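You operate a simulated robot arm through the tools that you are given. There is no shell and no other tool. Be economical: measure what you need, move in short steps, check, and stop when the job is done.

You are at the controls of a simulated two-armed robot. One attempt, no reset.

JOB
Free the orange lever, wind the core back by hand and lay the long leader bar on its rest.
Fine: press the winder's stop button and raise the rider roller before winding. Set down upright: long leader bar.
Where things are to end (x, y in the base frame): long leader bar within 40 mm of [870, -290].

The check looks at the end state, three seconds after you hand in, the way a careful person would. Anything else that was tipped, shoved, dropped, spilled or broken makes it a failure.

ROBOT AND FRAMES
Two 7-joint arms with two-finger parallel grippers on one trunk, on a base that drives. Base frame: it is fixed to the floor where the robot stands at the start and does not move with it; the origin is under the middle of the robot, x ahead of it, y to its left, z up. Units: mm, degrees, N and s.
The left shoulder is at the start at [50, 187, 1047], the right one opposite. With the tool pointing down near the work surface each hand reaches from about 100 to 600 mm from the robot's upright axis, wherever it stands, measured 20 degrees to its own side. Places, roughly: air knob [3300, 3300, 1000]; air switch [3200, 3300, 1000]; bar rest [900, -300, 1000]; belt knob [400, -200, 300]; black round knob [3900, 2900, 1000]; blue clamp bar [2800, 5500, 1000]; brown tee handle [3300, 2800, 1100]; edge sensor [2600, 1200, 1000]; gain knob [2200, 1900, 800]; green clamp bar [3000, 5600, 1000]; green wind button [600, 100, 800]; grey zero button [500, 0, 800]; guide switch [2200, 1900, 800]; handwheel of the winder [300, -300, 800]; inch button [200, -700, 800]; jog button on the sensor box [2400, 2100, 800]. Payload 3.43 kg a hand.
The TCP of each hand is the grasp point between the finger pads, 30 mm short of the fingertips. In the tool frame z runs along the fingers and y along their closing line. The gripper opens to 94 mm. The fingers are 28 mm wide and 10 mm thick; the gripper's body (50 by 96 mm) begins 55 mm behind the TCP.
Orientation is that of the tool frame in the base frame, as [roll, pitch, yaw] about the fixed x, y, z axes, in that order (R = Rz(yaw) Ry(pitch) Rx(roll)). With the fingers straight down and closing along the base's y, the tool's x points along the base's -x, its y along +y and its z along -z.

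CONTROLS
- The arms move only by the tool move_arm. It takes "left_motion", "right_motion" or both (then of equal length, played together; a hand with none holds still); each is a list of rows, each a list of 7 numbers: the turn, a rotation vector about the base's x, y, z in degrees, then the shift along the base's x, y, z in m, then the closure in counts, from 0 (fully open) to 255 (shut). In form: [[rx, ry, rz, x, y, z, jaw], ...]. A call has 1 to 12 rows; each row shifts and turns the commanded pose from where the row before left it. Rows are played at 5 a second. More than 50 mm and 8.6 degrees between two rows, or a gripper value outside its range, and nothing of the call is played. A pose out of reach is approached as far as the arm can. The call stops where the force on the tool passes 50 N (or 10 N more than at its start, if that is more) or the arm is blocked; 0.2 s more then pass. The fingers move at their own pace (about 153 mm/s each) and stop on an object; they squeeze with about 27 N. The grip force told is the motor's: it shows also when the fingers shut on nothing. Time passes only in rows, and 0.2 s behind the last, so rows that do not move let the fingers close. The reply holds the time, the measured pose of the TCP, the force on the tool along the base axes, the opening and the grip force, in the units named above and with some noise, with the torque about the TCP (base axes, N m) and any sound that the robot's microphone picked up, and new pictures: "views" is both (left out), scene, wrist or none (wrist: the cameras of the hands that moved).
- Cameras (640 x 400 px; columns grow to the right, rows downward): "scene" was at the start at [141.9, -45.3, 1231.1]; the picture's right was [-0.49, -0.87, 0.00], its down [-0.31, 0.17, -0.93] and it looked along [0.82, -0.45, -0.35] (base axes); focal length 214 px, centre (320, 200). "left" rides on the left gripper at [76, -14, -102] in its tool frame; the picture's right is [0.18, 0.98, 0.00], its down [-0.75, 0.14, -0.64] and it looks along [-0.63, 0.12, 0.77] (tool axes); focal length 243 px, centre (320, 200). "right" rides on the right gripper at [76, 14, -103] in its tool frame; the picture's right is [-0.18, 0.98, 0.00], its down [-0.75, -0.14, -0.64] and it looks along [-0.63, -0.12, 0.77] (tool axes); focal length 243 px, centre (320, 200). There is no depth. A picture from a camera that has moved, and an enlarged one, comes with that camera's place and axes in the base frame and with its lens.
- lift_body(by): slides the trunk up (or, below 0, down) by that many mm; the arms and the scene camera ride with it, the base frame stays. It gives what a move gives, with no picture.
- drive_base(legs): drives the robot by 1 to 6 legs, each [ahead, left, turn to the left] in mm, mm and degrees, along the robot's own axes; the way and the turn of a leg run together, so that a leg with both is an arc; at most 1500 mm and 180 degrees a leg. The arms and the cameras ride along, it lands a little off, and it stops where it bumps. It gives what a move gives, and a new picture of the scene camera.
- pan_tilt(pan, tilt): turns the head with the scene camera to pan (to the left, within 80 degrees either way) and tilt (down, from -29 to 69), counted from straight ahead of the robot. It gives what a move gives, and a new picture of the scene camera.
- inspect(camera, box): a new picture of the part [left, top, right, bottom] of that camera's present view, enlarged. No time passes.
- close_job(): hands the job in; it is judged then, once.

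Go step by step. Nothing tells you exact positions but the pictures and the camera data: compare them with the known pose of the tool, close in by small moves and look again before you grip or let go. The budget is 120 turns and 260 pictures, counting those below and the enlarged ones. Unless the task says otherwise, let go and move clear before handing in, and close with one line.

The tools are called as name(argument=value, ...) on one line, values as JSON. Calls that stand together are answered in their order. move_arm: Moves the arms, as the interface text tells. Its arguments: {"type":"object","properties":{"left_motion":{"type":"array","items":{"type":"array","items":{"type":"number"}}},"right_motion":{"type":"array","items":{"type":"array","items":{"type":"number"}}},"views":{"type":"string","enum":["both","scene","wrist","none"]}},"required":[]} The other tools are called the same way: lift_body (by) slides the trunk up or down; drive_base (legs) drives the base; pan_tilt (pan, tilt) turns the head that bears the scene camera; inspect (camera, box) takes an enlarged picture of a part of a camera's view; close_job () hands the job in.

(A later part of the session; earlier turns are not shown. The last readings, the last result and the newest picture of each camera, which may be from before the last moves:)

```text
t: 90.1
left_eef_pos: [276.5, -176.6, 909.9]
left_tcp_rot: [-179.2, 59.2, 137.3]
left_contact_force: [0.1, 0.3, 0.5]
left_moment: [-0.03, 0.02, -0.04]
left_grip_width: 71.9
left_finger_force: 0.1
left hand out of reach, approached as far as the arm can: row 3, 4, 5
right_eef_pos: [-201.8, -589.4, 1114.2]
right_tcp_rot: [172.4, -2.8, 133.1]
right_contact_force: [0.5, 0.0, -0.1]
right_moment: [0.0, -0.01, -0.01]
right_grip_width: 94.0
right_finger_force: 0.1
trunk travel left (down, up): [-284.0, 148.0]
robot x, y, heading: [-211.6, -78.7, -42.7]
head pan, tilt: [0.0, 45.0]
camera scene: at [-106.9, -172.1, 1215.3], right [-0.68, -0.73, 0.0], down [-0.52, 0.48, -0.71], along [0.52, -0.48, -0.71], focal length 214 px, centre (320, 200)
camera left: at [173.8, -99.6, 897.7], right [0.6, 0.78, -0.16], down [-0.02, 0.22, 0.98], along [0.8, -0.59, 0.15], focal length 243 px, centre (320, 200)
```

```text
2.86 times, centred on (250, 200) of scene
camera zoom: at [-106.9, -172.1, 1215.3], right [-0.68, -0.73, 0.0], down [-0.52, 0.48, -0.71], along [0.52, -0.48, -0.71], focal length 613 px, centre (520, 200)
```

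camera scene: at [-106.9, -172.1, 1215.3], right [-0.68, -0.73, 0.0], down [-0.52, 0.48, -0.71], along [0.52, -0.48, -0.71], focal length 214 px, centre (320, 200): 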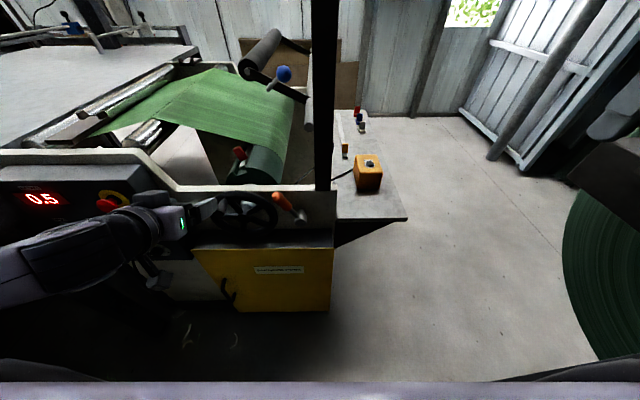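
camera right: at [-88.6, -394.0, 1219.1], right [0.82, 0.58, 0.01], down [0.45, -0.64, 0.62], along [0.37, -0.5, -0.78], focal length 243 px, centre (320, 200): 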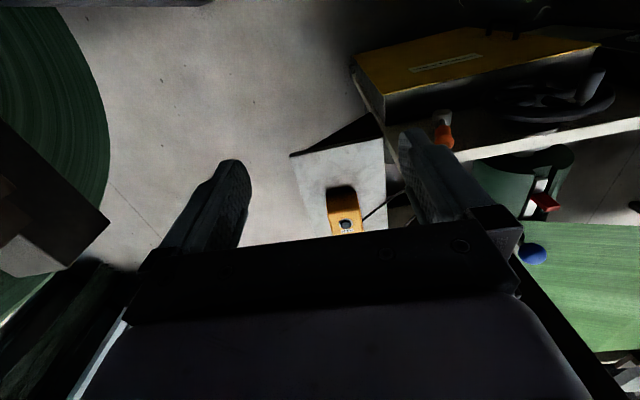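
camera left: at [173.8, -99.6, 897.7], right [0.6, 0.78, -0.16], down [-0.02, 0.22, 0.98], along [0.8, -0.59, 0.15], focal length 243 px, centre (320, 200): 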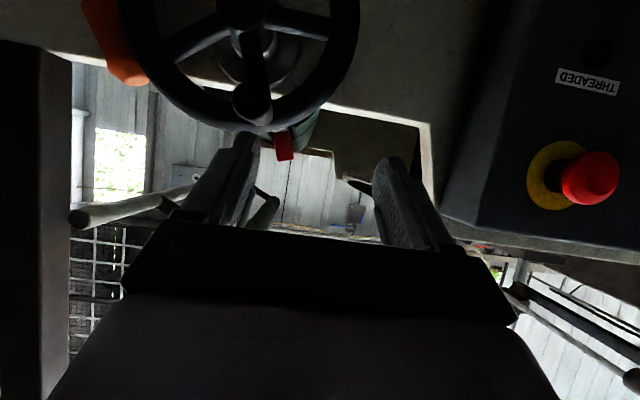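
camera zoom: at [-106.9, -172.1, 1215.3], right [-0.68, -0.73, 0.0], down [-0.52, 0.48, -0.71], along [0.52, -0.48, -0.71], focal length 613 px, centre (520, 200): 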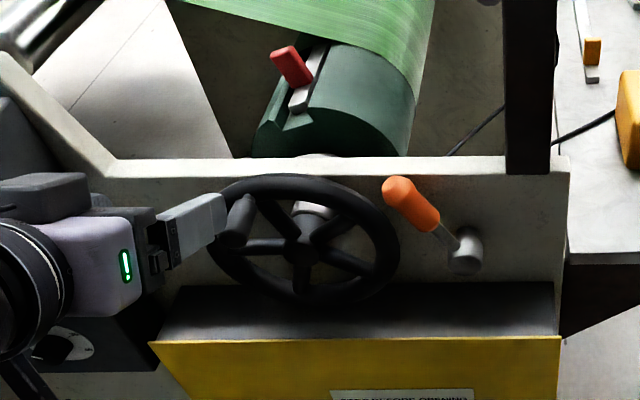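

The knob tip triangulates to (261, -222, 872), i.e. nearly atop the wheel. I line up in front of it and check.

move_arm(left_motion=[[0, 0, 0, -0.008, 0.002, 0, 60], [0, 0, 0, -0.012, -0.002, 0, 60], [0, 0, 0, -0.013, -0.008, -0.002, 60], [0, 0, 0, -0.013, -0.009, -0.002, 60], [0, 0, 0, 0, 0, 0, 60]], views="wrist")

inspect(camera="scene", box=[170, 130, 330, 270])

```text
t: 91.3
left_eef_pos: [271.0, -182.2, 908.9]
left_tcp_rot: [-178.8, 58.9, 137.3]
left_contact_force: [-0.6, -0.5, 0.9]
left_moment: [0.01, -0.01, -0.01]
left_grip_width: 72.1
left_finger_force: 0.1
left hand out of reach, approached as far as the arm can: row 1, 2, 3, 4
right_eef_pos: [-200.9, -589.7, 1113.3]
right_tcp_rot: [172.4, -2.8, 133.1]
right_contact_force: [0.0, -0.1, 0.7]
right_moment: [0.01, -0.01, -0.01]
right_grip_width: 94.1
right_finger_force: 0.1
trunk travel left (down, up): [-284.0, 148.0]
robot x, y, heading: [-213.2, -80.2, -43.1]
head pan, tilt: [0.0, 45.0]
camera left: at [169.4, -104.1, 898.4], right [0.61, 0.77, -0.17], down [-0.01, 0.22, 0.98], along [0.79, -0.59, 0.14], focal length 243 px, centre (320, 200)
```

left: 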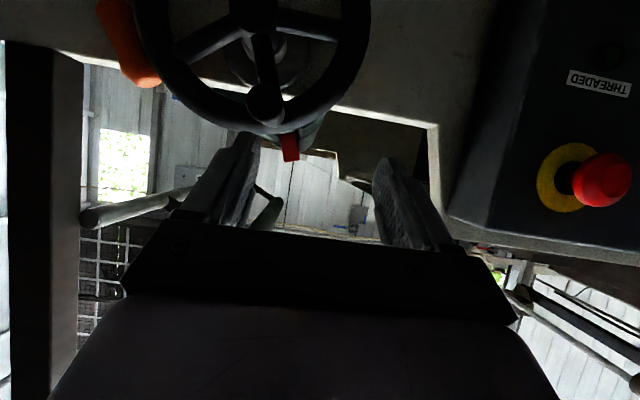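

```text
2.86 times, centred on (250, 200) of scene
camera zoom: at [-106.9, -172.1, 1215.3], right [-0.68, -0.73, 0.0], down [-0.52, 0.48, -0.71], along [0.52, -0.48, -0.71], focal length 613 px, centre (520, 200)
```

zoom: 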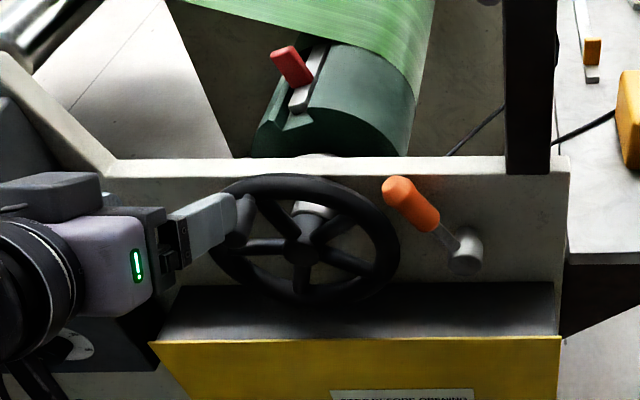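

The hand is too near the body for this tilt; I back the base off 100 mm.

drive_base(legs=[[-100, 0, 0]])

move_arm(left_motion=[[0, 0, 0, 0.005, -0.005, 0, 60], [0, 0, 0, 0.01, -0.016, 0, 60], [0, 0, 0, 0.01, -0.017, 0, 60], [0, 0, 0, 0.01, -0.017, 0, 60], [0, 0, 0, 0, 0, 0, 60]], views="wrist")

```text
t: 92.5
left_eef_pos: [200.6, -114.2, 911.1]
left_tcp_rot: [-178.8, 59.2, 137.2]
left_contact_force: [0.2, 1.2, 0.2]
left_moment: [0.01, 0.03, -0.01]
left_grip_width: 72.1
left_finger_force: 0.1
right_eef_pos: [-272.4, -523.3, 1113.7]
right_tcp_rot: [172.4, -2.8, 133.2]
right_contact_force: [0.7, -0.3, 0.7]
right_moment: [-0.02, 0.0, -0.04]
right_grip_width: 93.9
right_finger_force: 0.0
trunk travel left (down, up): [-284.0, 148.0]
robot x, y, heading: [-283.6, -10.4, -43.0]
head pan, tilt: [0.0, 45.0]
camera scene: at [-178.9, -104.9, 1215.4], right [-0.68, -0.73, 0.0], down [-0.52, 0.48, -0.71], along [0.52, -0.48, -0.71], focal length 214 px, centre (320, 200)
```

scene: 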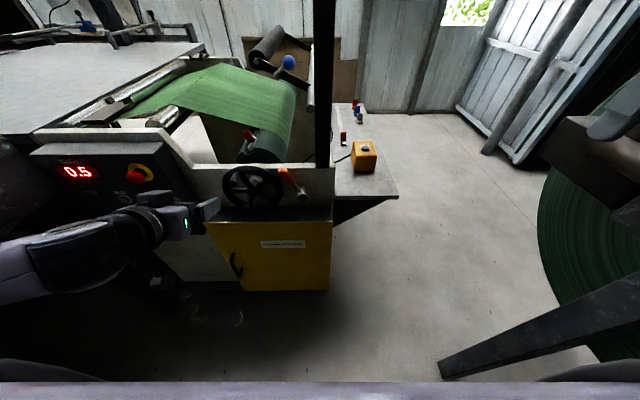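

```text
t: 93.7
left_eef_pos: [235.4, -170.1, 911.0]
left_tcp_rot: [-178.8, 58.9, 137.2]
left_contact_force: [0.0, 0.4, -0.8]
left_moment: [0.0, -0.04, -0.01]
left_grip_width: 71.9
left_finger_force: 0.1
right_eef_pos: [-272.0, -522.2, 1113.9]
right_tcp_rot: [172.4, -2.8, 133.1]
right_contact_force: [0.2, 1.3, 0.0]
right_moment: [0.03, 0.01, -0.02]
right_grip_width: 94.3
right_finger_force: 0.0
trunk travel left (down, up): [-284.0, 148.0]
robot x, y, heading: [-281.3, -11.8, -42.8]
head pan, tilt: [0.0, 45.0]
camera left: at [132.6, -91.8, 898.0], right [0.61, 0.77, -0.17], down [-0.01, 0.22, 0.98], along [0.79, -0.59, 0.14], focal length 243 px, centre (320, 200)
```

left: 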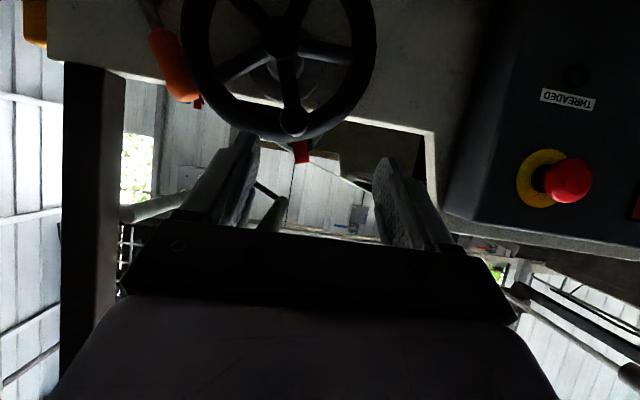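

move_arm(left_motion=[[0, 0, 0, 0.001, -0.015, -0.0045, 60], [0, 0, 0, 0.0015, -0.015, -0.0045, 60], [0, 0, 0, 0.008, -0.0075, -0.007, 60], [0, 0, 0, 0.0094, -0.0087, -0.0078, 60], [0, 0, 0, 0.0094, -0.0087, -0.0078, 60], [0, 0, 0, 0.009, -0.008, -0.007, 60], [0, 0, 0, 0, 0, 0, 60]], views="wrist")

inspect(camera="scene", box=[190, 130, 330, 230])

```text
t: 95.3
left_eef_pos: [268.1, -230.5, 875.8]
left_tcp_rot: [-178.7, 59.3, 136.9]
left_contact_force: [-28.7, 34.4, 11.7]
left_moment: [-0.17, -0.17, -1.67]
left_grip_width: 69.5
left_finger_force: 0.0
right_eef_pos: [-276.2, -517.8, 1116.2]
right_tcp_rot: [172.4, -2.6, 133.2]
right_contact_force: [-0.1, -0.1, 0.5]
right_moment: [0.02, 0.02, 0.01]
right_grip_width: 94.1
right_finger_force: 0.0
trunk travel left (down, up): [-284.0, 148.0]
robot x, y, heading: [-282.0, -11.8, -42.9]
head pan, tilt: [0.0, 45.0]
camera left: at [165.9, -152.3, 862.7], right [0.62, 0.77, -0.17], down [-0.01, 0.22, 0.97], along [0.79, -0.6, 0.15], focal length 243 px, centre (320, 200)
```

left: 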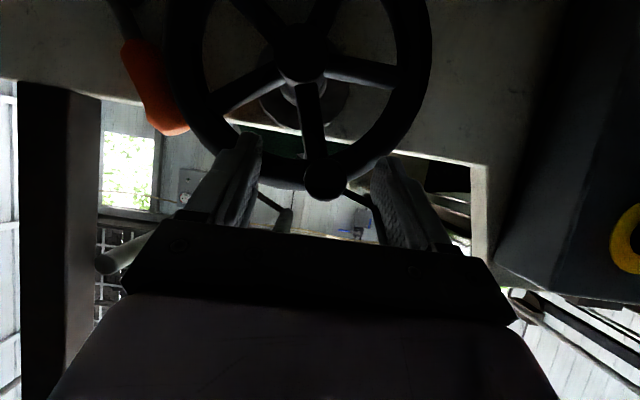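

```text
4.00 times, centred on (260, 180) of scene
camera zoom: at [-182.5, -101.2, 1216.2], right [-0.68, -0.73, 0.0], down [-0.52, 0.48, -0.71], along [0.52, -0.48, -0.7], focal length 858 px, centre (560, 280)
```

zoom: 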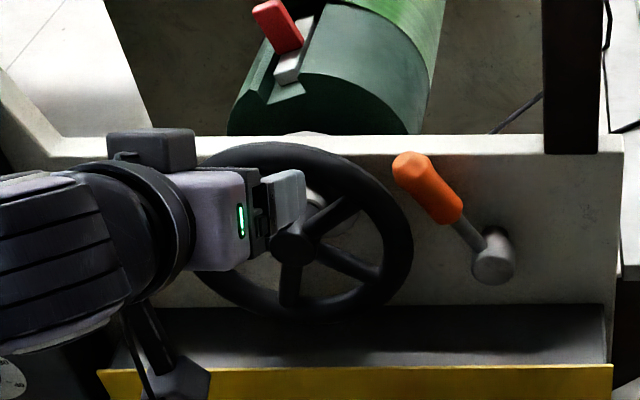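

The fingertips touch the rim with the knob between them. I back off 8 mm and close.

move_arm(left_motion=[[0, 0, 0, -0.006, 0.0055, 0, 60], [0, 0, 0, 0, 0, 0, 120], [0, 0, 0, 0, 0, 0, 255], [0, 0, 0, 0, 0, 0, 255], [0, 0, 0, 0, 0, 0, 255]], views="wrist")

```text
t: 96.5
left_eef_pos: [267.9, -226.6, 871.4]
left_tcp_rot: [-178.9, 58.9, 137.5]
left_contact_force: [-6.9, 8.6, 0.3]
left_moment: [-0.17, -0.15, 1.38]
left_grip_width: 20.2
left_finger_force: 45.4
right_eef_pos: [-273.0, -521.9, 1115.3]
right_tcp_rot: [172.4, -2.7, 133.1]
right_contact_force: [0.1, 0.7, 0.5]
right_moment: [-0.02, -0.02, 0.01]
right_grip_width: 94.2
right_finger_force: 0.2
trunk travel left (down, up): [-284.0, 148.0]
robot x, y, heading: [-284.0, -9.0, -43.1]
head pan, tilt: [0.0, 45.0]
camera left: at [165.3, -149.5, 859.8], right [0.61, 0.78, -0.17], down [-0.01, 0.22, 0.98], along [0.79, -0.59, 0.14], focal length 243 px, centre (320, 200)
```

left: 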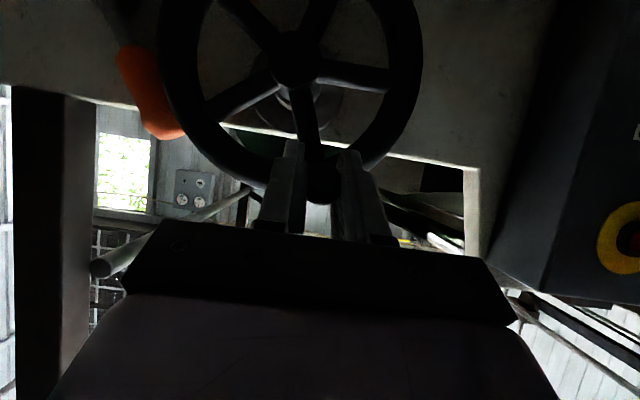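

I crank counter-clockwise (core top toward the web's feed side), first 70 degrees.

move_arm(left_motion=[[0, 0, 0, 0.004, 0.0043, -0.0022, 255], [0, 0, 0, 0.004, 0.0043, -0.0027, 255], [0, 0, 0, 0.0072, 0.0078, -0.0069, 255], [0, 0, 0, 0.0063, 0.0068, -0.0085, 255], [0, 0, 0, 0.0052, 0.0056, -0.0101, 255], [0, 0, 0, 0.004, 0.0043, -0.0112, 255], [0, 0, 0, 0.0025, 0.0027, -0.0121, 255], [0, 0, 0, 0.0011, 0.0012, -0.0126, 255], [0, 0, 0, 0, 0, 0, 255]], views="scene")

inspect(camera="scene", box=[160, 50, 340, 230])

```text
t: 98.5
left_eef_pos: [282.4, -212.7, 860.2]
left_tcp_rot: [-178.9, 58.5, 137.0]
left_contact_force: [-14.6, -3.1, -11.1]
left_moment: [-0.18, -0.09, 0.84]
left_grip_width: 20.4
left_finger_force: 45.3
left hand out of reach, approached as far as the arm can: row 4, 5, 6, 7, 8
right_eef_pos: [-272.4, -522.6, 1113.5]
right_tcp_rot: [172.4, -2.8, 133.1]
right_contact_force: [0.6, 0.8, 0.1]
right_moment: [-0.01, 0.01, -0.03]
right_grip_width: 94.1
right_finger_force: 0.0
trunk travel left (down, up): [-284.0, 148.0]
robot x, y, heading: [-284.9, -11.1, -43.0]
head pan, tilt: [0.0, 45.0]
camera scene: at [-178.9, -105.9, 1215.2], right [-0.68, -0.73, 0.0], down [-0.52, 0.48, -0.71], along [0.52, -0.48, -0.71], focal length 214 px, centre (320, 200)
```

scene: 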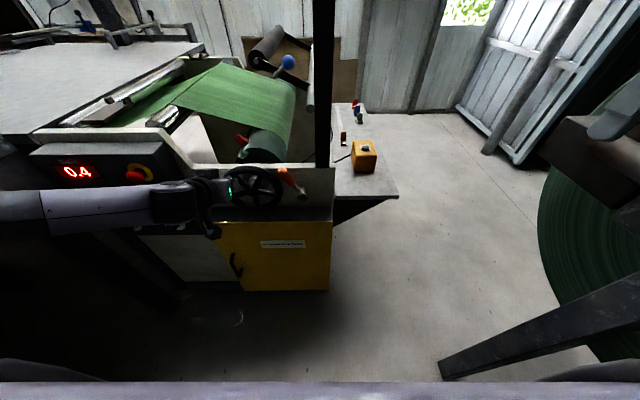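

```text
2.22 times, centred on (250, 140) of scene
camera zoom: at [-178.9, -105.9, 1215.2], right [-0.68, -0.73, 0.0], down [-0.52, 0.48, -0.71], along [0.52, -0.48, -0.71], focal length 477 px, centre (476, 333)
```

zoom: 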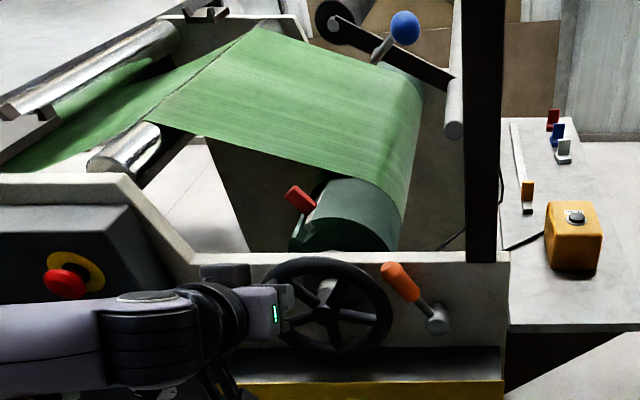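

Winding back works: the display fell to 0.4. The arm is at its limit on that side, so I let go, withdraw, and shift the base 70 mm left.

move_arm(left_motion=[[0, 0, 0, 0, 0, 0, 120], [0, 0, 0, 0, 0, 0, 60], [0, 0, 0, -0.008, 0.007, 0.006, 60], [0, 0, 0, -0.01, 0.009, 0.008, 60], [0, 0, 0, -0.01, 0.009, 0.008, 60], [0, 0, 0, -0.01, 0.009, 0.008, 60]], views="none")

drive_base(legs=[[0, 80, 0]])

inspect(camera="scene", box=[190, 100, 350, 240])

inspect(camera="left", box=[0, 0, 640, 400])

```text
t: 99.9
left_eef_pos: [244.6, -176.7, 891.4]
left_tcp_rot: [-178.8, 59.1, 137.3]
left_contact_force: [-0.6, -0.5, -0.1]
left_moment: [0.03, 0.0, -0.04]
left_grip_width: 71.6
left_finger_force: 0.1
right_eef_pos: [-272.7, -522.8, 1115.3]
right_tcp_rot: [172.4, -2.8, 133.1]
right_contact_force: [0.0, 0.5, 0.8]
right_moment: [-0.02, 0.0, 0.02]
right_grip_width: 94.1
right_finger_force: 0.1
trunk travel left (down, up): [-284.0, 148.0]
robot x, y, heading: [-284.4, -10.1, -42.8]
head pan, tilt: [0.0, 45.0]
```

```text
t: 101.2
left_eef_pos: [297.2, -119.7, 891.6]
left_tcp_rot: [-178.8, 59.0, 137.3]
left_contact_force: [-0.3, -0.5, -0.3]
left_moment: [0.04, 0.04, -0.03]
left_grip_width: 71.6
left_finger_force: 0.1
right_eef_pos: [-218.4, -464.6, 1114.5]
right_tcp_rot: [172.3, -2.7, 133.1]
right_contact_force: [0.9, 0.1, -0.3]
right_moment: [0.01, 0.01, 0.01]
right_grip_width: 94.0
right_finger_force: 0.1
trunk travel left (down, up): [-284.0, 148.0]
robot x, y, heading: [-226.1, 47.3, -42.9]
head pan, tilt: [0.0, 45.0]
camera scene: at [-124.7, -47.5, 1215.2], right [-0.68, -0.73, 0.0], down [-0.52, 0.48, -0.71], along [0.52, -0.48, -0.71], focal length 214 px, centre (320, 200)
```

scene: 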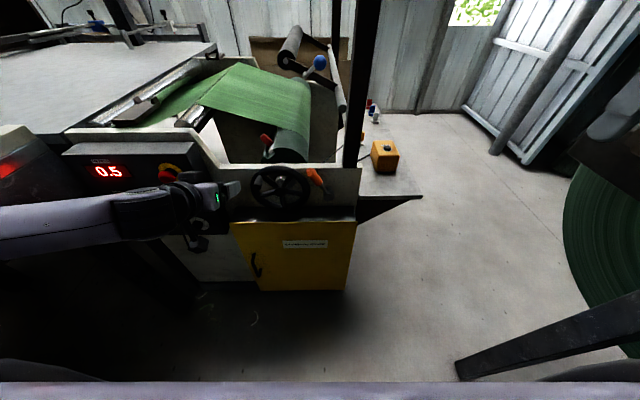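

```text
2.86 times, centred on (270, 170) of scene
camera zoom: at [-124.7, -47.5, 1215.2], right [-0.68, -0.73, 0.0], down [-0.52, 0.48, -0.71], along [0.52, -0.48, -0.71], focal length 613 px, centre (463, 286)
```

zoom: 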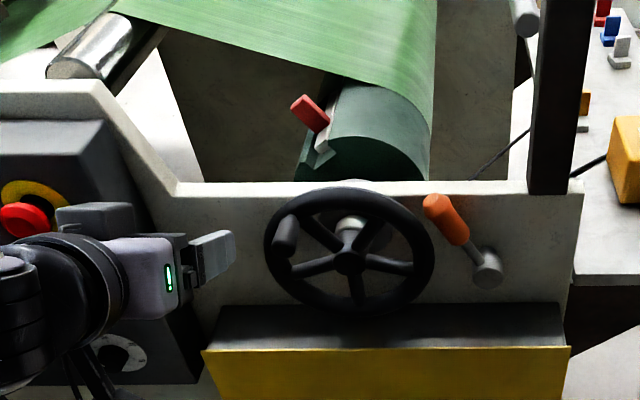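

```text
1.00 times, centred on (320, 200) of left (not enlarged: the box is as wide or as high as the picture)
camera zoom: at [196.2, -42.3, 879.5], right [0.61, 0.77, -0.17], down [-0.01, 0.22, 0.98], along [0.79, -0.59, 0.14], focal length 243 px, centre (320, 200)
```

zoom: 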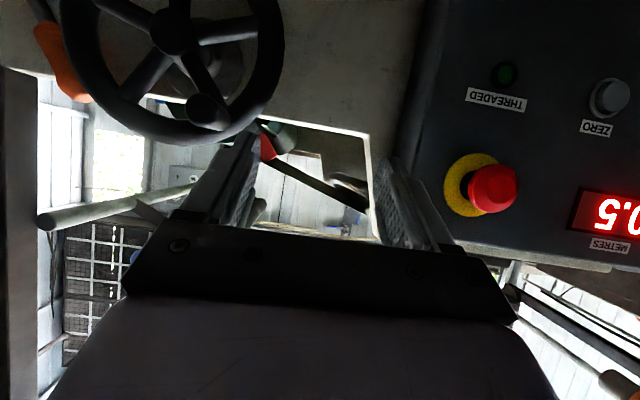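

The knob is now at about m 39, z 855 in wheel coordinates. I move over to it and advance.

move_arm(left_motion=[[0, 0, 0, -0.005, -0.008, -0.002, 60], [0, 0, 0, -0.0095, -0.014, -0.003, 60], [0, 0, 0, -0.0095, -0.014, -0.003, 60], [0, 0, 0, -0.0095, -0.014, -0.003, 60], [0, 0, 0, -0.0095, -0.014, -0.002, 60], [0, 0, 0, 0.0075, -0.007, -0.006, 60], [0, 0, 0, 0.0105, -0.01, -0.0085, 60], [0, 0, 0, 0.01, -0.0093, -0.008, 60], [0, 0, 0, 0, 0, 0, 60]], views="wrist")

```text
t: 103.2
left_eef_pos: [283.3, -211.6, 855.8]
left_tcp_rot: [-178.9, 59.0, 137.2]
left_contact_force: [0.8, -0.1, 0.1]
left_moment: [0.0, -0.03, 0.02]
left_grip_width: 71.8
left_finger_force: 0.1
right_eef_pos: [-219.0, -464.6, 1115.8]
right_tcp_rot: [172.4, -2.8, 133.0]
right_contact_force: [-0.7, 0.4, 0.4]
right_moment: [0.01, 0.03, 0.01]
right_grip_width: 94.0
right_finger_force: 0.1
trunk travel left (down, up): [-284.0, 148.0]
robot x, y, heading: [-229.8, 49.6, -42.9]
head pan, tilt: [0.0, 45.0]
camera left: at [181.1, -133.4, 843.6], right [0.61, 0.77, -0.17], down [-0.01, 0.22, 0.98], along [0.79, -0.59, 0.14], focal length 243 px, centre (320, 200)
```

left: 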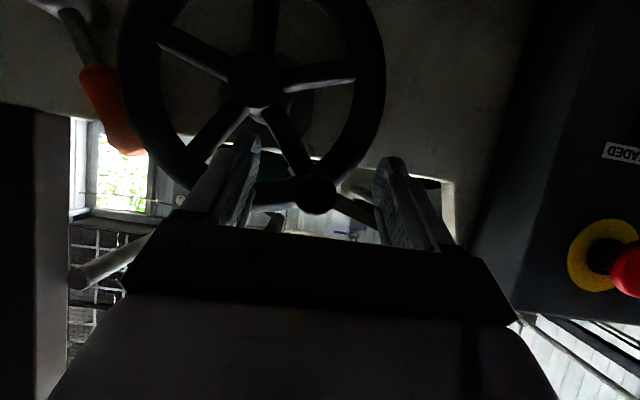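

move_arm(left_motion=[[0, 0, 0, 0, 0, 0, 150], [0, 0, 0, 0, 0, 0, 255], [0, 0, 0, 0, 0, 0, 255], [0, 0, 0, 0.0059, 0.0064, -0.0085, 255], [0, 0, 0, 0.0048, 0.0052, -0.01, 255], [0, 0, 0, 0.0035, 0.0038, -0.011, 255], [0, 0, 0, 0.0023, 0.0024, -0.0118, 255], [0, 0, 0, 0.0008, 0.0008, -0.0121, 255], [0, 0, 0, -0.0007, -0.0007, -0.0122, 255], [0, 0, 0, -0.0021, -0.0023, -0.0118, 255], [0, 0, 0, -0.0034, -0.0037, -0.0111, 255], [0, 0, 0, -0.0048, -0.0051, -0.01, 255]], views="scene")

inspect(camera="scene", box=[190, 100, 350, 240])

```text
t: 106.0
left_eef_pos: [299.7, -195.7, 820.4]
left_tcp_rot: [179.4, 59.3, 137.7]
left_contact_force: [-2.1, 13.6, 6.3]
left_moment: [-0.29, -0.45, -0.13]
left_grip_width: 20.2
left_finger_force: 44.5
left hand out of reach, approached as far as the arm can: row 7, 8, 9, 10, 11
right_eef_pos: [-217.9, -462.3, 1114.7]
right_tcp_rot: [172.3, -2.7, 133.3]
right_contact_force: [-0.5, 0.5, 0.0]
right_moment: [0.02, -0.02, 0.0]
right_grip_width: 94.0
right_finger_force: 0.0
trunk travel left (down, up): [-284.0, 148.0]
robot x, y, heading: [-230.7, 45.6, -42.9]
head pan, tilt: [0.0, 45.0]
stopped in row 12 (left hand): the force on the tool passed its limit at 50 N (the readings are from after the stop); the commanded pose is now the measured one
camera scene: at [-125.9, -45.8, 1215.2], right [-0.68, -0.73, 0.0], down [-0.52, 0.48, -0.71], along [0.52, -0.48, -0.71], focal length 214 px, centre (320, 200)
```

scene: 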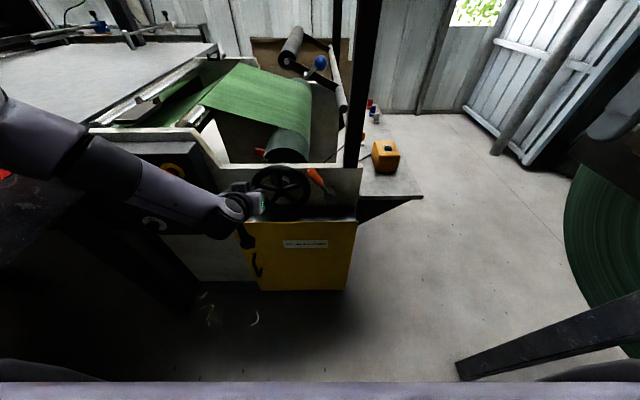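

```text
2.86 times, centred on (270, 170) of scene
camera zoom: at [-125.9, -45.8, 1215.2], right [-0.68, -0.73, 0.0], down [-0.52, 0.48, -0.71], along [0.52, -0.48, -0.71], focal length 613 px, centre (463, 286)
```

zoom: 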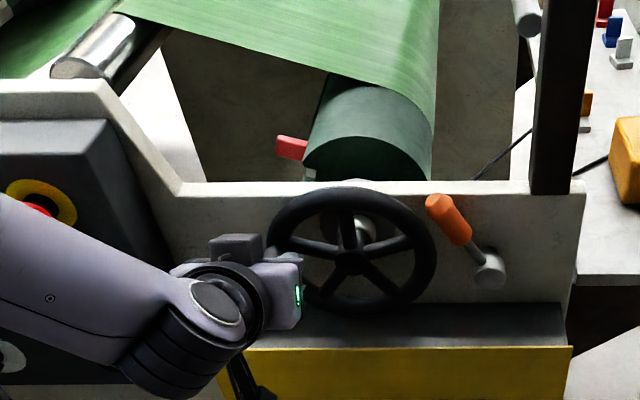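

The tab has turned a quarter. The arm needs a lower shoulder: I release, withdraw and lower the trunk 150 mm.

move_arm(left_motion=[[0, 0, 0, 0, 0, 0, 120], [0, 0, 0, 0, 0, 0, 60], [0, 0, 0, -0.008, 0.007, 0.006, 60], [0, 0, 0, -0.01, 0.009, 0.008, 60], [0, 0, 0, -0.01, 0.009, 0.008, 60], [0, 0, 0, -0.01, 0.009, 0.008, 60], [0, 0, 0, -0.01, 0.009, 0.008, 60]], views="none")

lift_body(by=-150)

inspect(camera="scene", box=[0, 0, 640, 400])

inspect(camera="left", box=[0, 0, 640, 400])

```text
t: 107.6
left_eef_pos: [252.3, -153.9, 859.1]
left_tcp_rot: [179.6, 59.2, 137.7]
left_contact_force: [0.2, 0.6, 1.0]
left_moment: [0.05, -0.02, 0.01]
left_grip_width: 72.1
left_finger_force: 0.1
right_eef_pos: [-217.9, -463.7, 1114.7]
right_tcp_rot: [172.4, -2.8, 133.3]
right_contact_force: [0.3, 0.2, -0.3]
right_moment: [0.02, -0.01, 0.03]
right_grip_width: 93.9
right_finger_force: 0.1
trunk travel left (down, up): [-284.0, 148.0]
robot x, y, heading: [-229.8, 46.7, -42.7]
head pan, tilt: [0.0, 45.0]
```

```text
t: 109.3
left_eef_pos: [251.9, -153.8, 707.6]
left_tcp_rot: [179.7, 59.2, 137.6]
left_contact_force: [-0.9, 0.9, 0.4]
left_moment: [-0.01, 0.01, 0.01]
left_grip_width: 71.9
left_finger_force: 0.1
right_eef_pos: [-218.0, -464.5, 964.9]
right_tcp_rot: [172.4, -2.9, 133.3]
right_contact_force: [-0.6, -0.2, 0.6]
right_moment: [0.04, -0.03, 0.01]
right_grip_width: 94.1
right_finger_force: 0.1
trunk travel left (down, up): [-134.0, 298.0]
robot x, y, heading: [-228.0, 48.6, -42.8]
head pan, tilt: [0.0, 45.0]
```

```text
1.00 times, centred on (320, 200) of scene (not enlarged: the box is as wide or as high as the picture)
camera zoom: at [-124.5, -46.9, 1065.3], right [-0.68, -0.73, 0.0], down [-0.52, 0.48, -0.71], along [0.52, -0.48, -0.71], focal length 214 px, centre (320, 200)
```

zoom: 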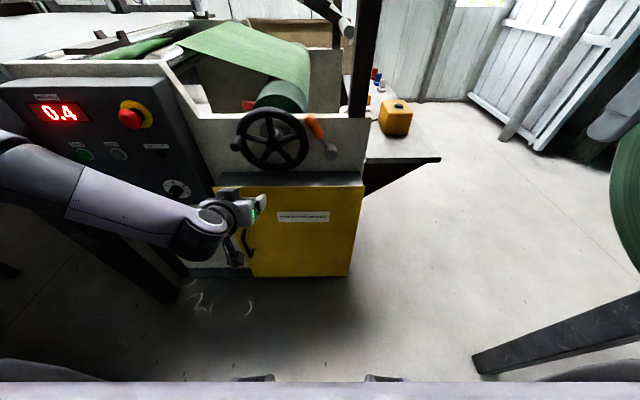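

```text
1.00 times, centred on (320, 200) of left (not enlarged: the box is as wide or as high as the picture)
camera zoom: at [147.6, -79.4, 695.3], right [0.59, 0.79, -0.16], down [-0.03, 0.21, 0.98], along [0.81, -0.57, 0.15], focal length 243 px, centre (320, 200)
```

zoom: 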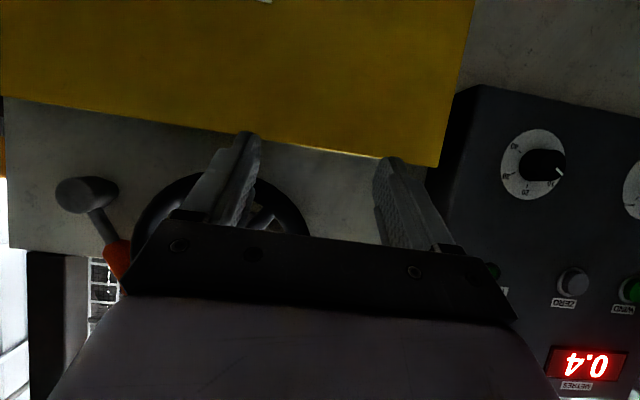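

move_arm(left_motion=[[0, 0, 0, 0, 0, 0.015, 60], [0, 0, 0, 0, 0, 0.025, 60], [0, 0, 0, 0, 0, 0.03, 60], [0, 0, 0, 0, 0, 0.03, 60], [0, 0, 0, 0.006, -0.006, 0.025, 60], [0, 0, 0, 0.008, -0.008, 0.01, 60]])

inspect(camera="scene", box=[200, 60, 360, 190])

```text
t: 110.7
left_eef_pos: [265.5, -167.3, 844.7]
left_tcp_rot: [179.6, 59.2, 137.6]
left_contact_force: [0.0, -0.4, -0.1]
left_moment: [0.0, 0.02, -0.01]
left_grip_width: 71.9
left_finger_force: 0.1
right_eef_pos: [-217.4, -464.6, 964.3]
right_tcp_rot: [172.4, -2.9, 133.3]
right_contact_force: [0.1, 0.0, 1.0]
right_moment: [0.01, 0.01, 0.02]
right_grip_width: 94.3
right_finger_force: 0.1
trunk travel left (down, up): [-134.0, 298.0]
robot x, y, heading: [-225.9, 46.1, -42.9]
head pan, tilt: [0.0, 45.0]
camera scene: at [-124.4, -46.9, 1065.2], right [-0.68, -0.73, 0.0], down [-0.52, 0.48, -0.71], along [0.52, -0.48, -0.71], focal length 214 px, centre (320, 200)
camera left: at [161.4, -93.3, 832.0], right [0.59, 0.79, -0.15], down [-0.03, 0.21, 0.98], along [0.81, -0.57, 0.15], focal length 243 px, centre (320, 200)
```

scene: 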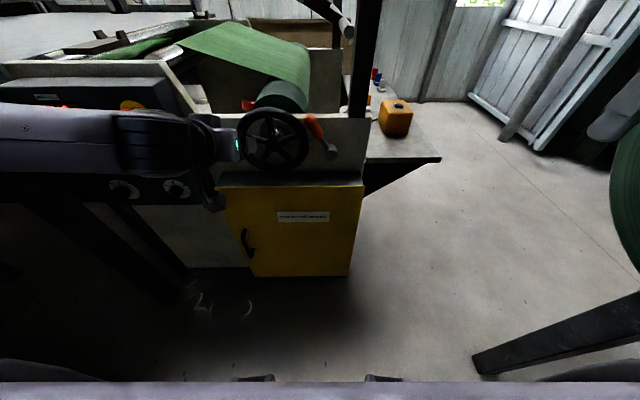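
left: 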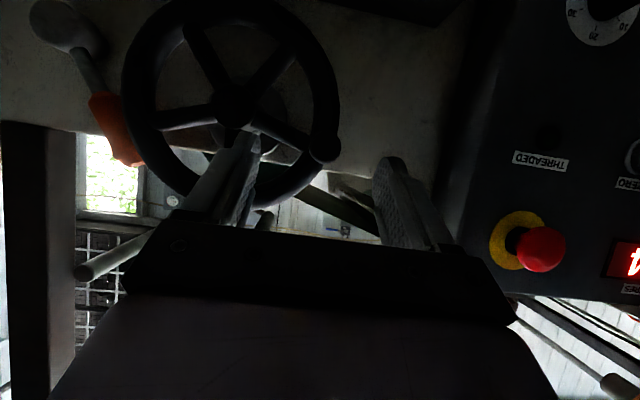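

```text
3.08 times, centred on (280, 125) of scene
camera zoom: at [-124.4, -46.9, 1065.2], right [-0.68, -0.73, 0.0], down [-0.52, 0.48, -0.71], along [0.52, -0.48, -0.71], focal length 660 px, centre (443, 431)
```

zoom: 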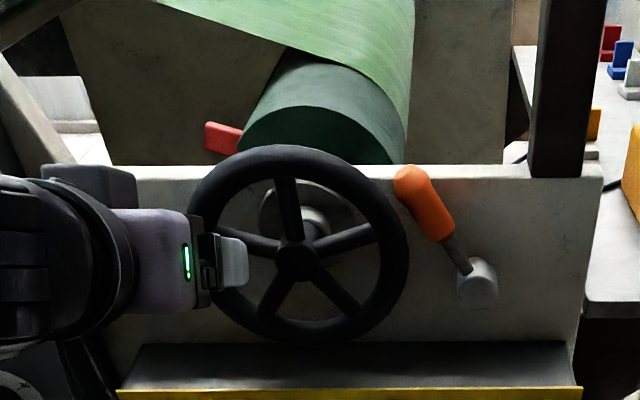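

The knob is at m 62, z 822. I advance, grip, and crank on 65 degrees.

move_arm(left_motion=[[0, 0, 0, 0.01, -0.008, -0.008, 60], [0, 0, 0, 0.0115, -0.0092, -0.008, 60], [0, 0, 0, 0.0112, -0.0092, -0.008, 60], [0, 0, 0, 0, 0, 0, 150], [0, 0, 0, 0, 0, 0, 255], [0, 0, 0, 0, 0, 0, 255], [0, 0, 0, 0.002, 0.0022, -0.0134, 255], [0, 0, 0, 0.0002, 0.0002, -0.0135, 255], [0, 0, 0, -0.0015, -0.0016, -0.0133, 255], [0, 0, 0, -0.0032, -0.0034, -0.0127, 255], [0, 0, 0, -0.0048, -0.0052, -0.0115, 255], [0, 0, 0, -0.0062, -0.0067, -0.01, 255]], views="scene")

```text
t: 113.3
left_eef_pos: [282.3, -209.0, 743.5]
left_tcp_rot: [179.8, 59.0, 137.6]
left_contact_force: [-4.8, 2.7, 4.6]
left_moment: [0.06, 0.27, 0.39]
left_grip_width: 19.8
left_finger_force: 45.1
right_eef_pos: [-218.8, -464.8, 964.5]
right_tcp_rot: [172.4, -2.8, 133.2]
right_contact_force: [0.3, -0.5, 0.0]
right_moment: [0.0, -0.02, -0.01]
right_grip_width: 94.3
right_finger_force: 0.1
trunk travel left (down, up): [-134.0, 298.0]
robot x, y, heading: [-227.7, 45.8, -42.8]
head pan, tilt: [0.0, 45.0]
camera scene: at [-125.1, -46.9, 1065.2], right [-0.68, -0.73, 0.0], down [-0.52, 0.48, -0.71], along [0.52, -0.48, -0.71], focal length 214 px, centre (320, 200)
```

scene: 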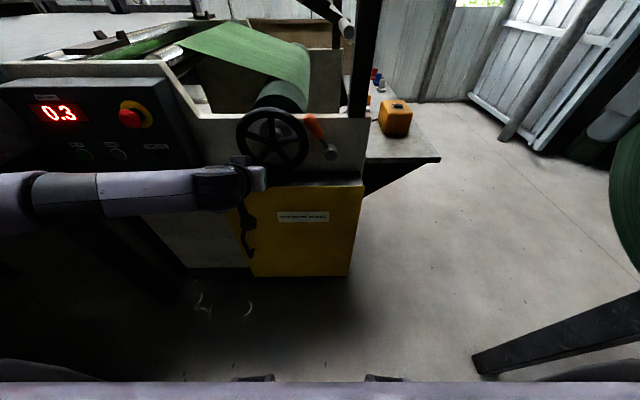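

Display reads 0.3. I continue round the bottom and up the other side.

move_arm(left_motion=[[0, 0, 0, -0.0074, -0.008, -0.008, 255], [0, 0, 0, -0.0083, -0.0089, -0.0058, 255], [0, 0, 0, -0.0089, -0.0096, -0.0034, 255], [0, 0, 0, -0.0092, -0.0099, -0.0009, 255], [0, 0, 0, -0.0091, -0.0098, 0.0018, 255], [0, 0, 0, -0.0087, -0.0094, 0.0043, 255], [0, 0, 0, -0.008, -0.0086, 0.0067, 255], [0, 0, 0, -0.007, -0.0075, 0.0087, 255], [0, 0, 0, -0.0057, -0.0061, 0.0106, 255], [0, 0, 0, -0.0043, -0.0046, 0.012, 255], [0, 0, 0, -0.0026, -0.0028, 0.0129, 255], [0, 0, 0, -0.0009, -0.001, 0.0135, 255]], views="scene")

```text
t: 115.9
left_eef_pos: [199.3, -298.5, 800.9]
left_tcp_rot: [-179.9, 59.3, 137.3]
left_contact_force: [-24.0, -11.8, -6.3]
left_moment: [-0.06, 0.44, 0.72]
left_grip_width: 20.1
left_finger_force: 44.9
right_eef_pos: [-220.0, -464.7, 963.9]
right_tcp_rot: [172.2, -2.8, 133.2]
right_contact_force: [0.1, -0.3, -0.1]
right_moment: [0.02, 0.0, 0.02]
right_grip_width: 94.0
right_finger_force: 0.1
trunk travel left (down, up): [-134.0, 298.0]
robot x, y, heading: [-232.6, 51.1, -43.1]
head pan, tilt: [0.0, 45.0]
camera scene: at [-126.0, -48.1, 1065.5], right [-0.68, -0.73, 0.0], down [-0.52, 0.48, -0.71], along [0.52, -0.48, -0.71], focal length 214 px, centre (320, 200)
```

scene: 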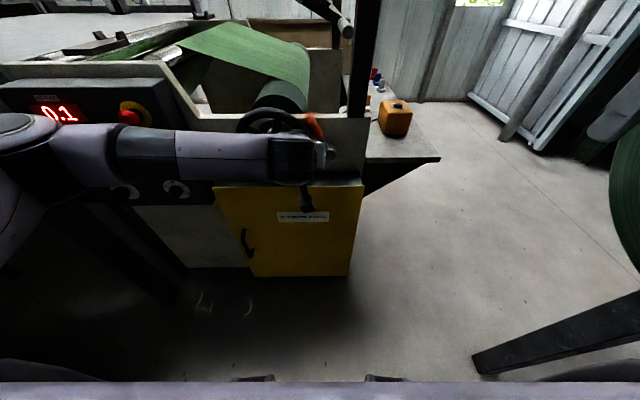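

0.1 now. I carry on toward the top.

move_arm(left_motion=[[0, 0, 0, -0.0011, -0.0012, 0.0135, 255], [0, 0, 0, 0.0026, 0.0028, 0.0129, 255], [0, 0, 0, 0.0043, 0.0046, 0.012, 255], [0, 0, 0, 0.0057, 0.0061, 0.0106, 255], [0, 0, 0, 0.007, 0.0075, 0.0087, 255], [0, 0, 0, 0.008, 0.0086, 0.0067, 255], [0, 0, 0, 0, 0, 0, 255]], views="scene")

inspect(camera="scene", box=[140, 20, 360, 190])

```text
t: 117.5
left_eef_pos: [230.5, -267.0, 867.4]
left_tcp_rot: [179.6, 59.6, 137.5]
left_contact_force: [-16.7, 1.8, 20.8]
left_moment: [-0.01, -0.07, -0.31]
left_grip_width: 19.6
left_finger_force: 45.3
right_eef_pos: [-218.9, -463.1, 965.1]
right_tcp_rot: [172.3, -2.6, 133.3]
right_contact_force: [-0.1, -0.1, 0.4]
right_moment: [-0.03, 0.0, 0.02]
right_grip_width: 94.0
right_finger_force: 0.1
trunk travel left (down, up): [-134.0, 298.0]
robot x, y, heading: [-226.3, 47.9, -42.9]
head pan, tilt: [0.0, 45.0]
camera scene: at [-126.8, -45.7, 1065.9], right [-0.68, -0.73, 0.0], down [-0.52, 0.48, -0.71], along [0.52, -0.48, -0.7], focal length 214 px, centre (320, 200)
```

scene: 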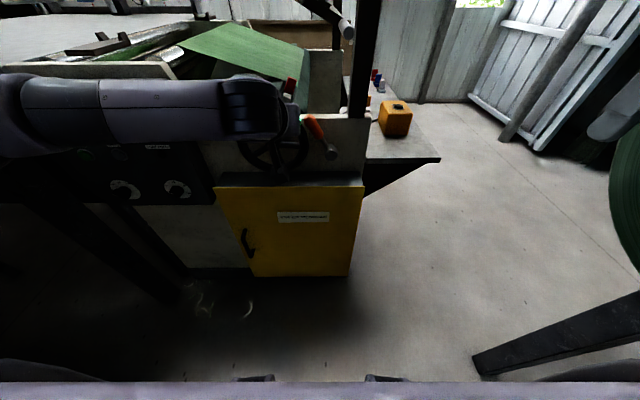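

```text
2.35 times, centred on (250, 105) of scene
camera zoom: at [-126.8, -45.7, 1065.9], right [-0.68, -0.73, 0.0], down [-0.52, 0.48, -0.71], along [0.52, -0.48, -0.7], focal length 505 px, centre (485, 424)
```

zoom: 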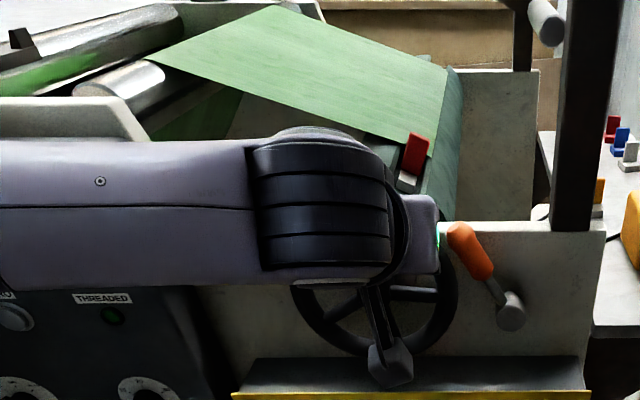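

The tab is again near the top and the web now ends at the bar. I release and back off to look.

move_arm(left_motion=[[0, 0, 0, 0, 0, -0.002, 120], [0, 0, 0, 0, 0, 0, 60], [0, 0, 0, -0.008, 0.007, 0.006, 60], [0, 0, 0, -0.01, 0.009, 0.006, 60], [0, 0, 0, -0.012, 0.011, 0.004, 60], [0, 0, 0, -0.012, 0.011, 0, 60], [0, 0, 0, -0.012, 0.011, -0.01, 60], [0, 0, 0, -0.012, 0.011, -0.025, 60], [0, 0, 0, 0.01, 0.012, -0.03, 60], [0, 0, 0, 0.02, 0.021, -0.03, 60], [0, 0, 0, 0.02, 0.021, -0.03, 60]], views="scene")

inspect(camera="scene", box=[140, 20, 360, 190])

inspect(camera="scene", box=[230, 70, 330, 140])

```text
t: 119.9
left_eef_pos: [214.9, -152.8, 749.2]
left_tcp_rot: [179.8, 59.3, 137.7]
left_contact_force: [0.4, 0.1, 0.0]
left_moment: [0.0, -0.02, -0.02]
left_grip_width: 72.2
left_finger_force: 0.0
right_eef_pos: [-217.4, -464.5, 964.5]
right_tcp_rot: [172.5, -2.9, 133.3]
right_contact_force: [-0.3, 0.5, 0.1]
right_moment: [0.0, -0.02, -0.02]
right_grip_width: 94.2
right_finger_force: 0.2
trunk travel left (down, up): [-134.0, 298.0]
robot x, y, heading: [-226.3, 47.6, -42.9]
head pan, tilt: [0.0, 45.0]
camera scene: at [-124.4, -46.9, 1065.3], right [-0.68, -0.73, 0.0], down [-0.52, 0.48, -0.71], along [0.52, -0.48, -0.71], focal length 214 px, centre (320, 200)
```

scene: 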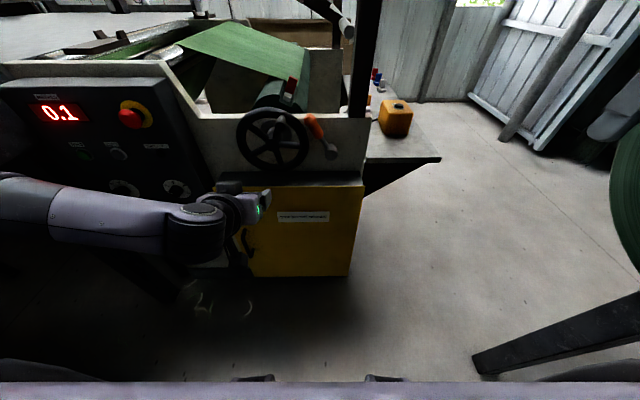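

```text
2.35 times, centred on (250, 105) of scene
camera zoom: at [-124.4, -46.9, 1065.3], right [-0.68, -0.73, 0.0], down [-0.52, 0.48, -0.71], along [0.52, -0.48, -0.71], focal length 505 px, centre (485, 424)
```

zoom: 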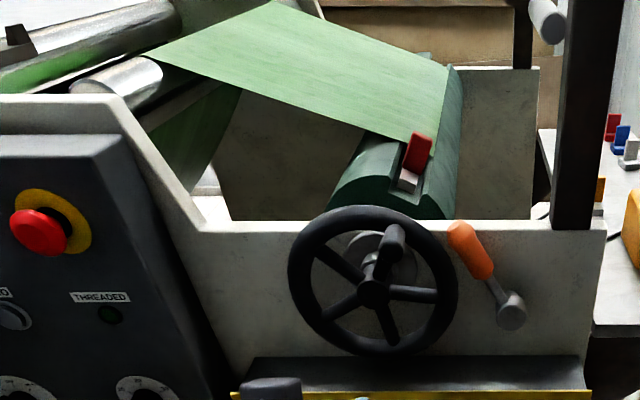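

```text
5.71 times, centred on (280, 105) of scene
camera zoom: at [-124.4, -46.9, 1065.3], right [-0.68, -0.73, 0.0], down [-0.52, 0.48, -0.71], along [0.52, -0.48, -0.71], focal length 1226 px, centre (549, 743)
```

zoom: 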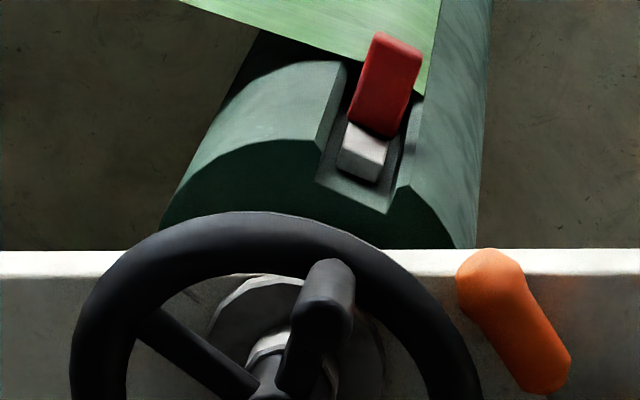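

The web's leading edge is at the bar and the slot sits about 20° right of top. I regrip the knob to turn it those last degrees.

move_arm(left_motion=[[0, 0, 0, -0.008, -0.0087, 0.018, 60], [0, 0, 0, -0.01, -0.0107, 0.03, 60], [0, 0, 0, -0.011, -0.0117, 0.031, 60], [0, 0, 0, -0.011, -0.0117, 0.031, 60], [0, 0, 0, -0.0098, -0.0106, 0.03, 60], [0, 0, 0, 0.018, -0.017, 0, 60], [0, 0, 0, 0.0186, -0.0171, 0, 60], [0, 0, 0, 0.0095, -0.0089, -0.0077, 60], [0, 0, 0, 0.0095, -0.0089, -0.0077, 60], [0, 0, 0, 0.008, -0.0075, -0.0065, 60], [0, 0, 0, 0, 0, 0, 60]], views="wrist")

```text
t: 122.3
left_eef_pos: [229.7, -265.5, 868.4]
left_tcp_rot: [179.7, 59.3, 137.7]
left_contact_force: [1.0, 0.3, 0.7]
left_moment: [0.0, -0.03, 0.0]
left_grip_width: 71.9
left_finger_force: 0.0
right_eef_pos: [-217.8, -464.1, 964.8]
right_tcp_rot: [172.4, -2.8, 133.4]
right_contact_force: [-0.1, 0.0, 0.0]
right_moment: [-0.03, -0.01, 0.01]
right_grip_width: 93.9
right_finger_force: 0.1
trunk travel left (down, up): [-134.0, 298.0]
robot x, y, heading: [-230.2, 50.0, -42.6]
head pan, tilt: [0.0, 45.0]
camera left: at [125.8, -191.6, 854.8], right [0.59, 0.79, -0.16], down [-0.03, 0.21, 0.98], along [0.81, -0.57, 0.15], focal length 243 px, centre (320, 200)
```

left: 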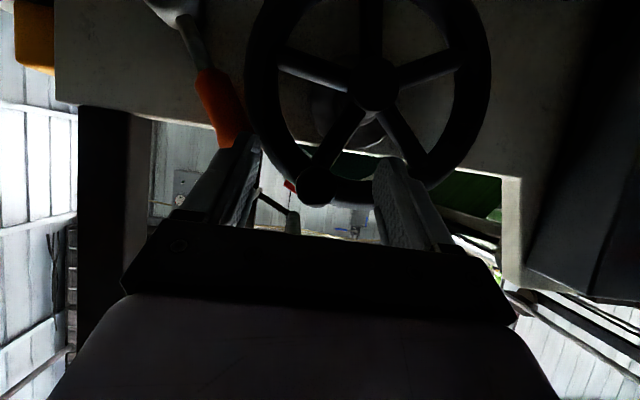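

move_arm(left_motion=[[0, 0, 0, 0, 0, 0, 150], [0, 0, 0, 0, 0, 0, 255], [0, 0, 0, 0, 0, 0, 255], [0, 0, 0, 0.0056, 0.006, 0.0035, 255], [0, 0, 0, 0.0056, 0.006, 0.0026, 255], [0, 0, 0, 0.0056, 0.006, 0.0014, 255], [0, 0, 0, 0, 0, 0, 255]], views="scene")

inspect(camera="scene", box=[230, 70, 330, 140])

```text
t: 123.9
left_eef_pos: [246.9, -246.3, 877.6]
left_tcp_rot: [179.6, 59.2, 137.6]
left_contact_force: [-5.2, -3.6, 2.6]
left_moment: [-0.41, -0.15, -0.29]
left_grip_width: 19.9
left_finger_force: 45.0
right_eef_pos: [-217.9, -465.3, 964.9]
right_tcp_rot: [172.3, -2.8, 133.3]
right_contact_force: [0.7, 0.2, -0.2]
right_moment: [-0.04, 0.0, 0.01]
right_grip_width: 94.1
right_finger_force: 0.1
trunk travel left (down, up): [-134.0, 298.0]
robot x, y, heading: [-229.8, 50.3, -42.9]
head pan, tilt: [0.0, 45.0]
camera scene: at [-124.9, -47.0, 1065.3], right [-0.68, -0.73, 0.0], down [-0.52, 0.48, -0.71], along [0.52, -0.48, -0.71], focal length 214 px, centre (320, 200)
```

scene: 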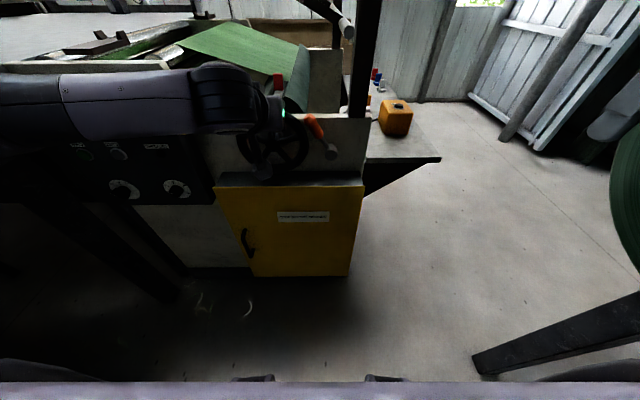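

```text
5.71 times, centred on (280, 105) of scene
camera zoom: at [-124.9, -47.0, 1065.3], right [-0.68, -0.73, 0.0], down [-0.52, 0.48, -0.71], along [0.52, -0.48, -0.71], focal length 1226 px, centre (549, 743)
```

zoom: 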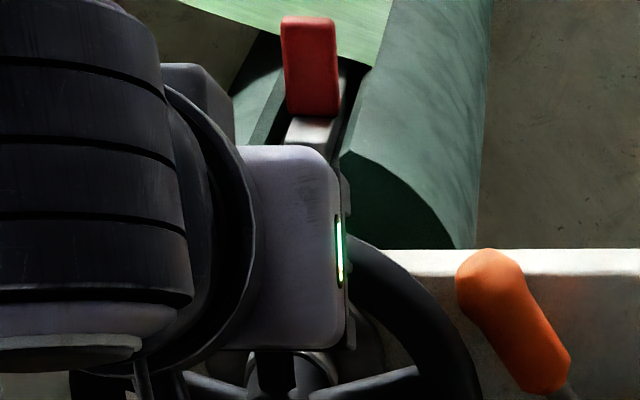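

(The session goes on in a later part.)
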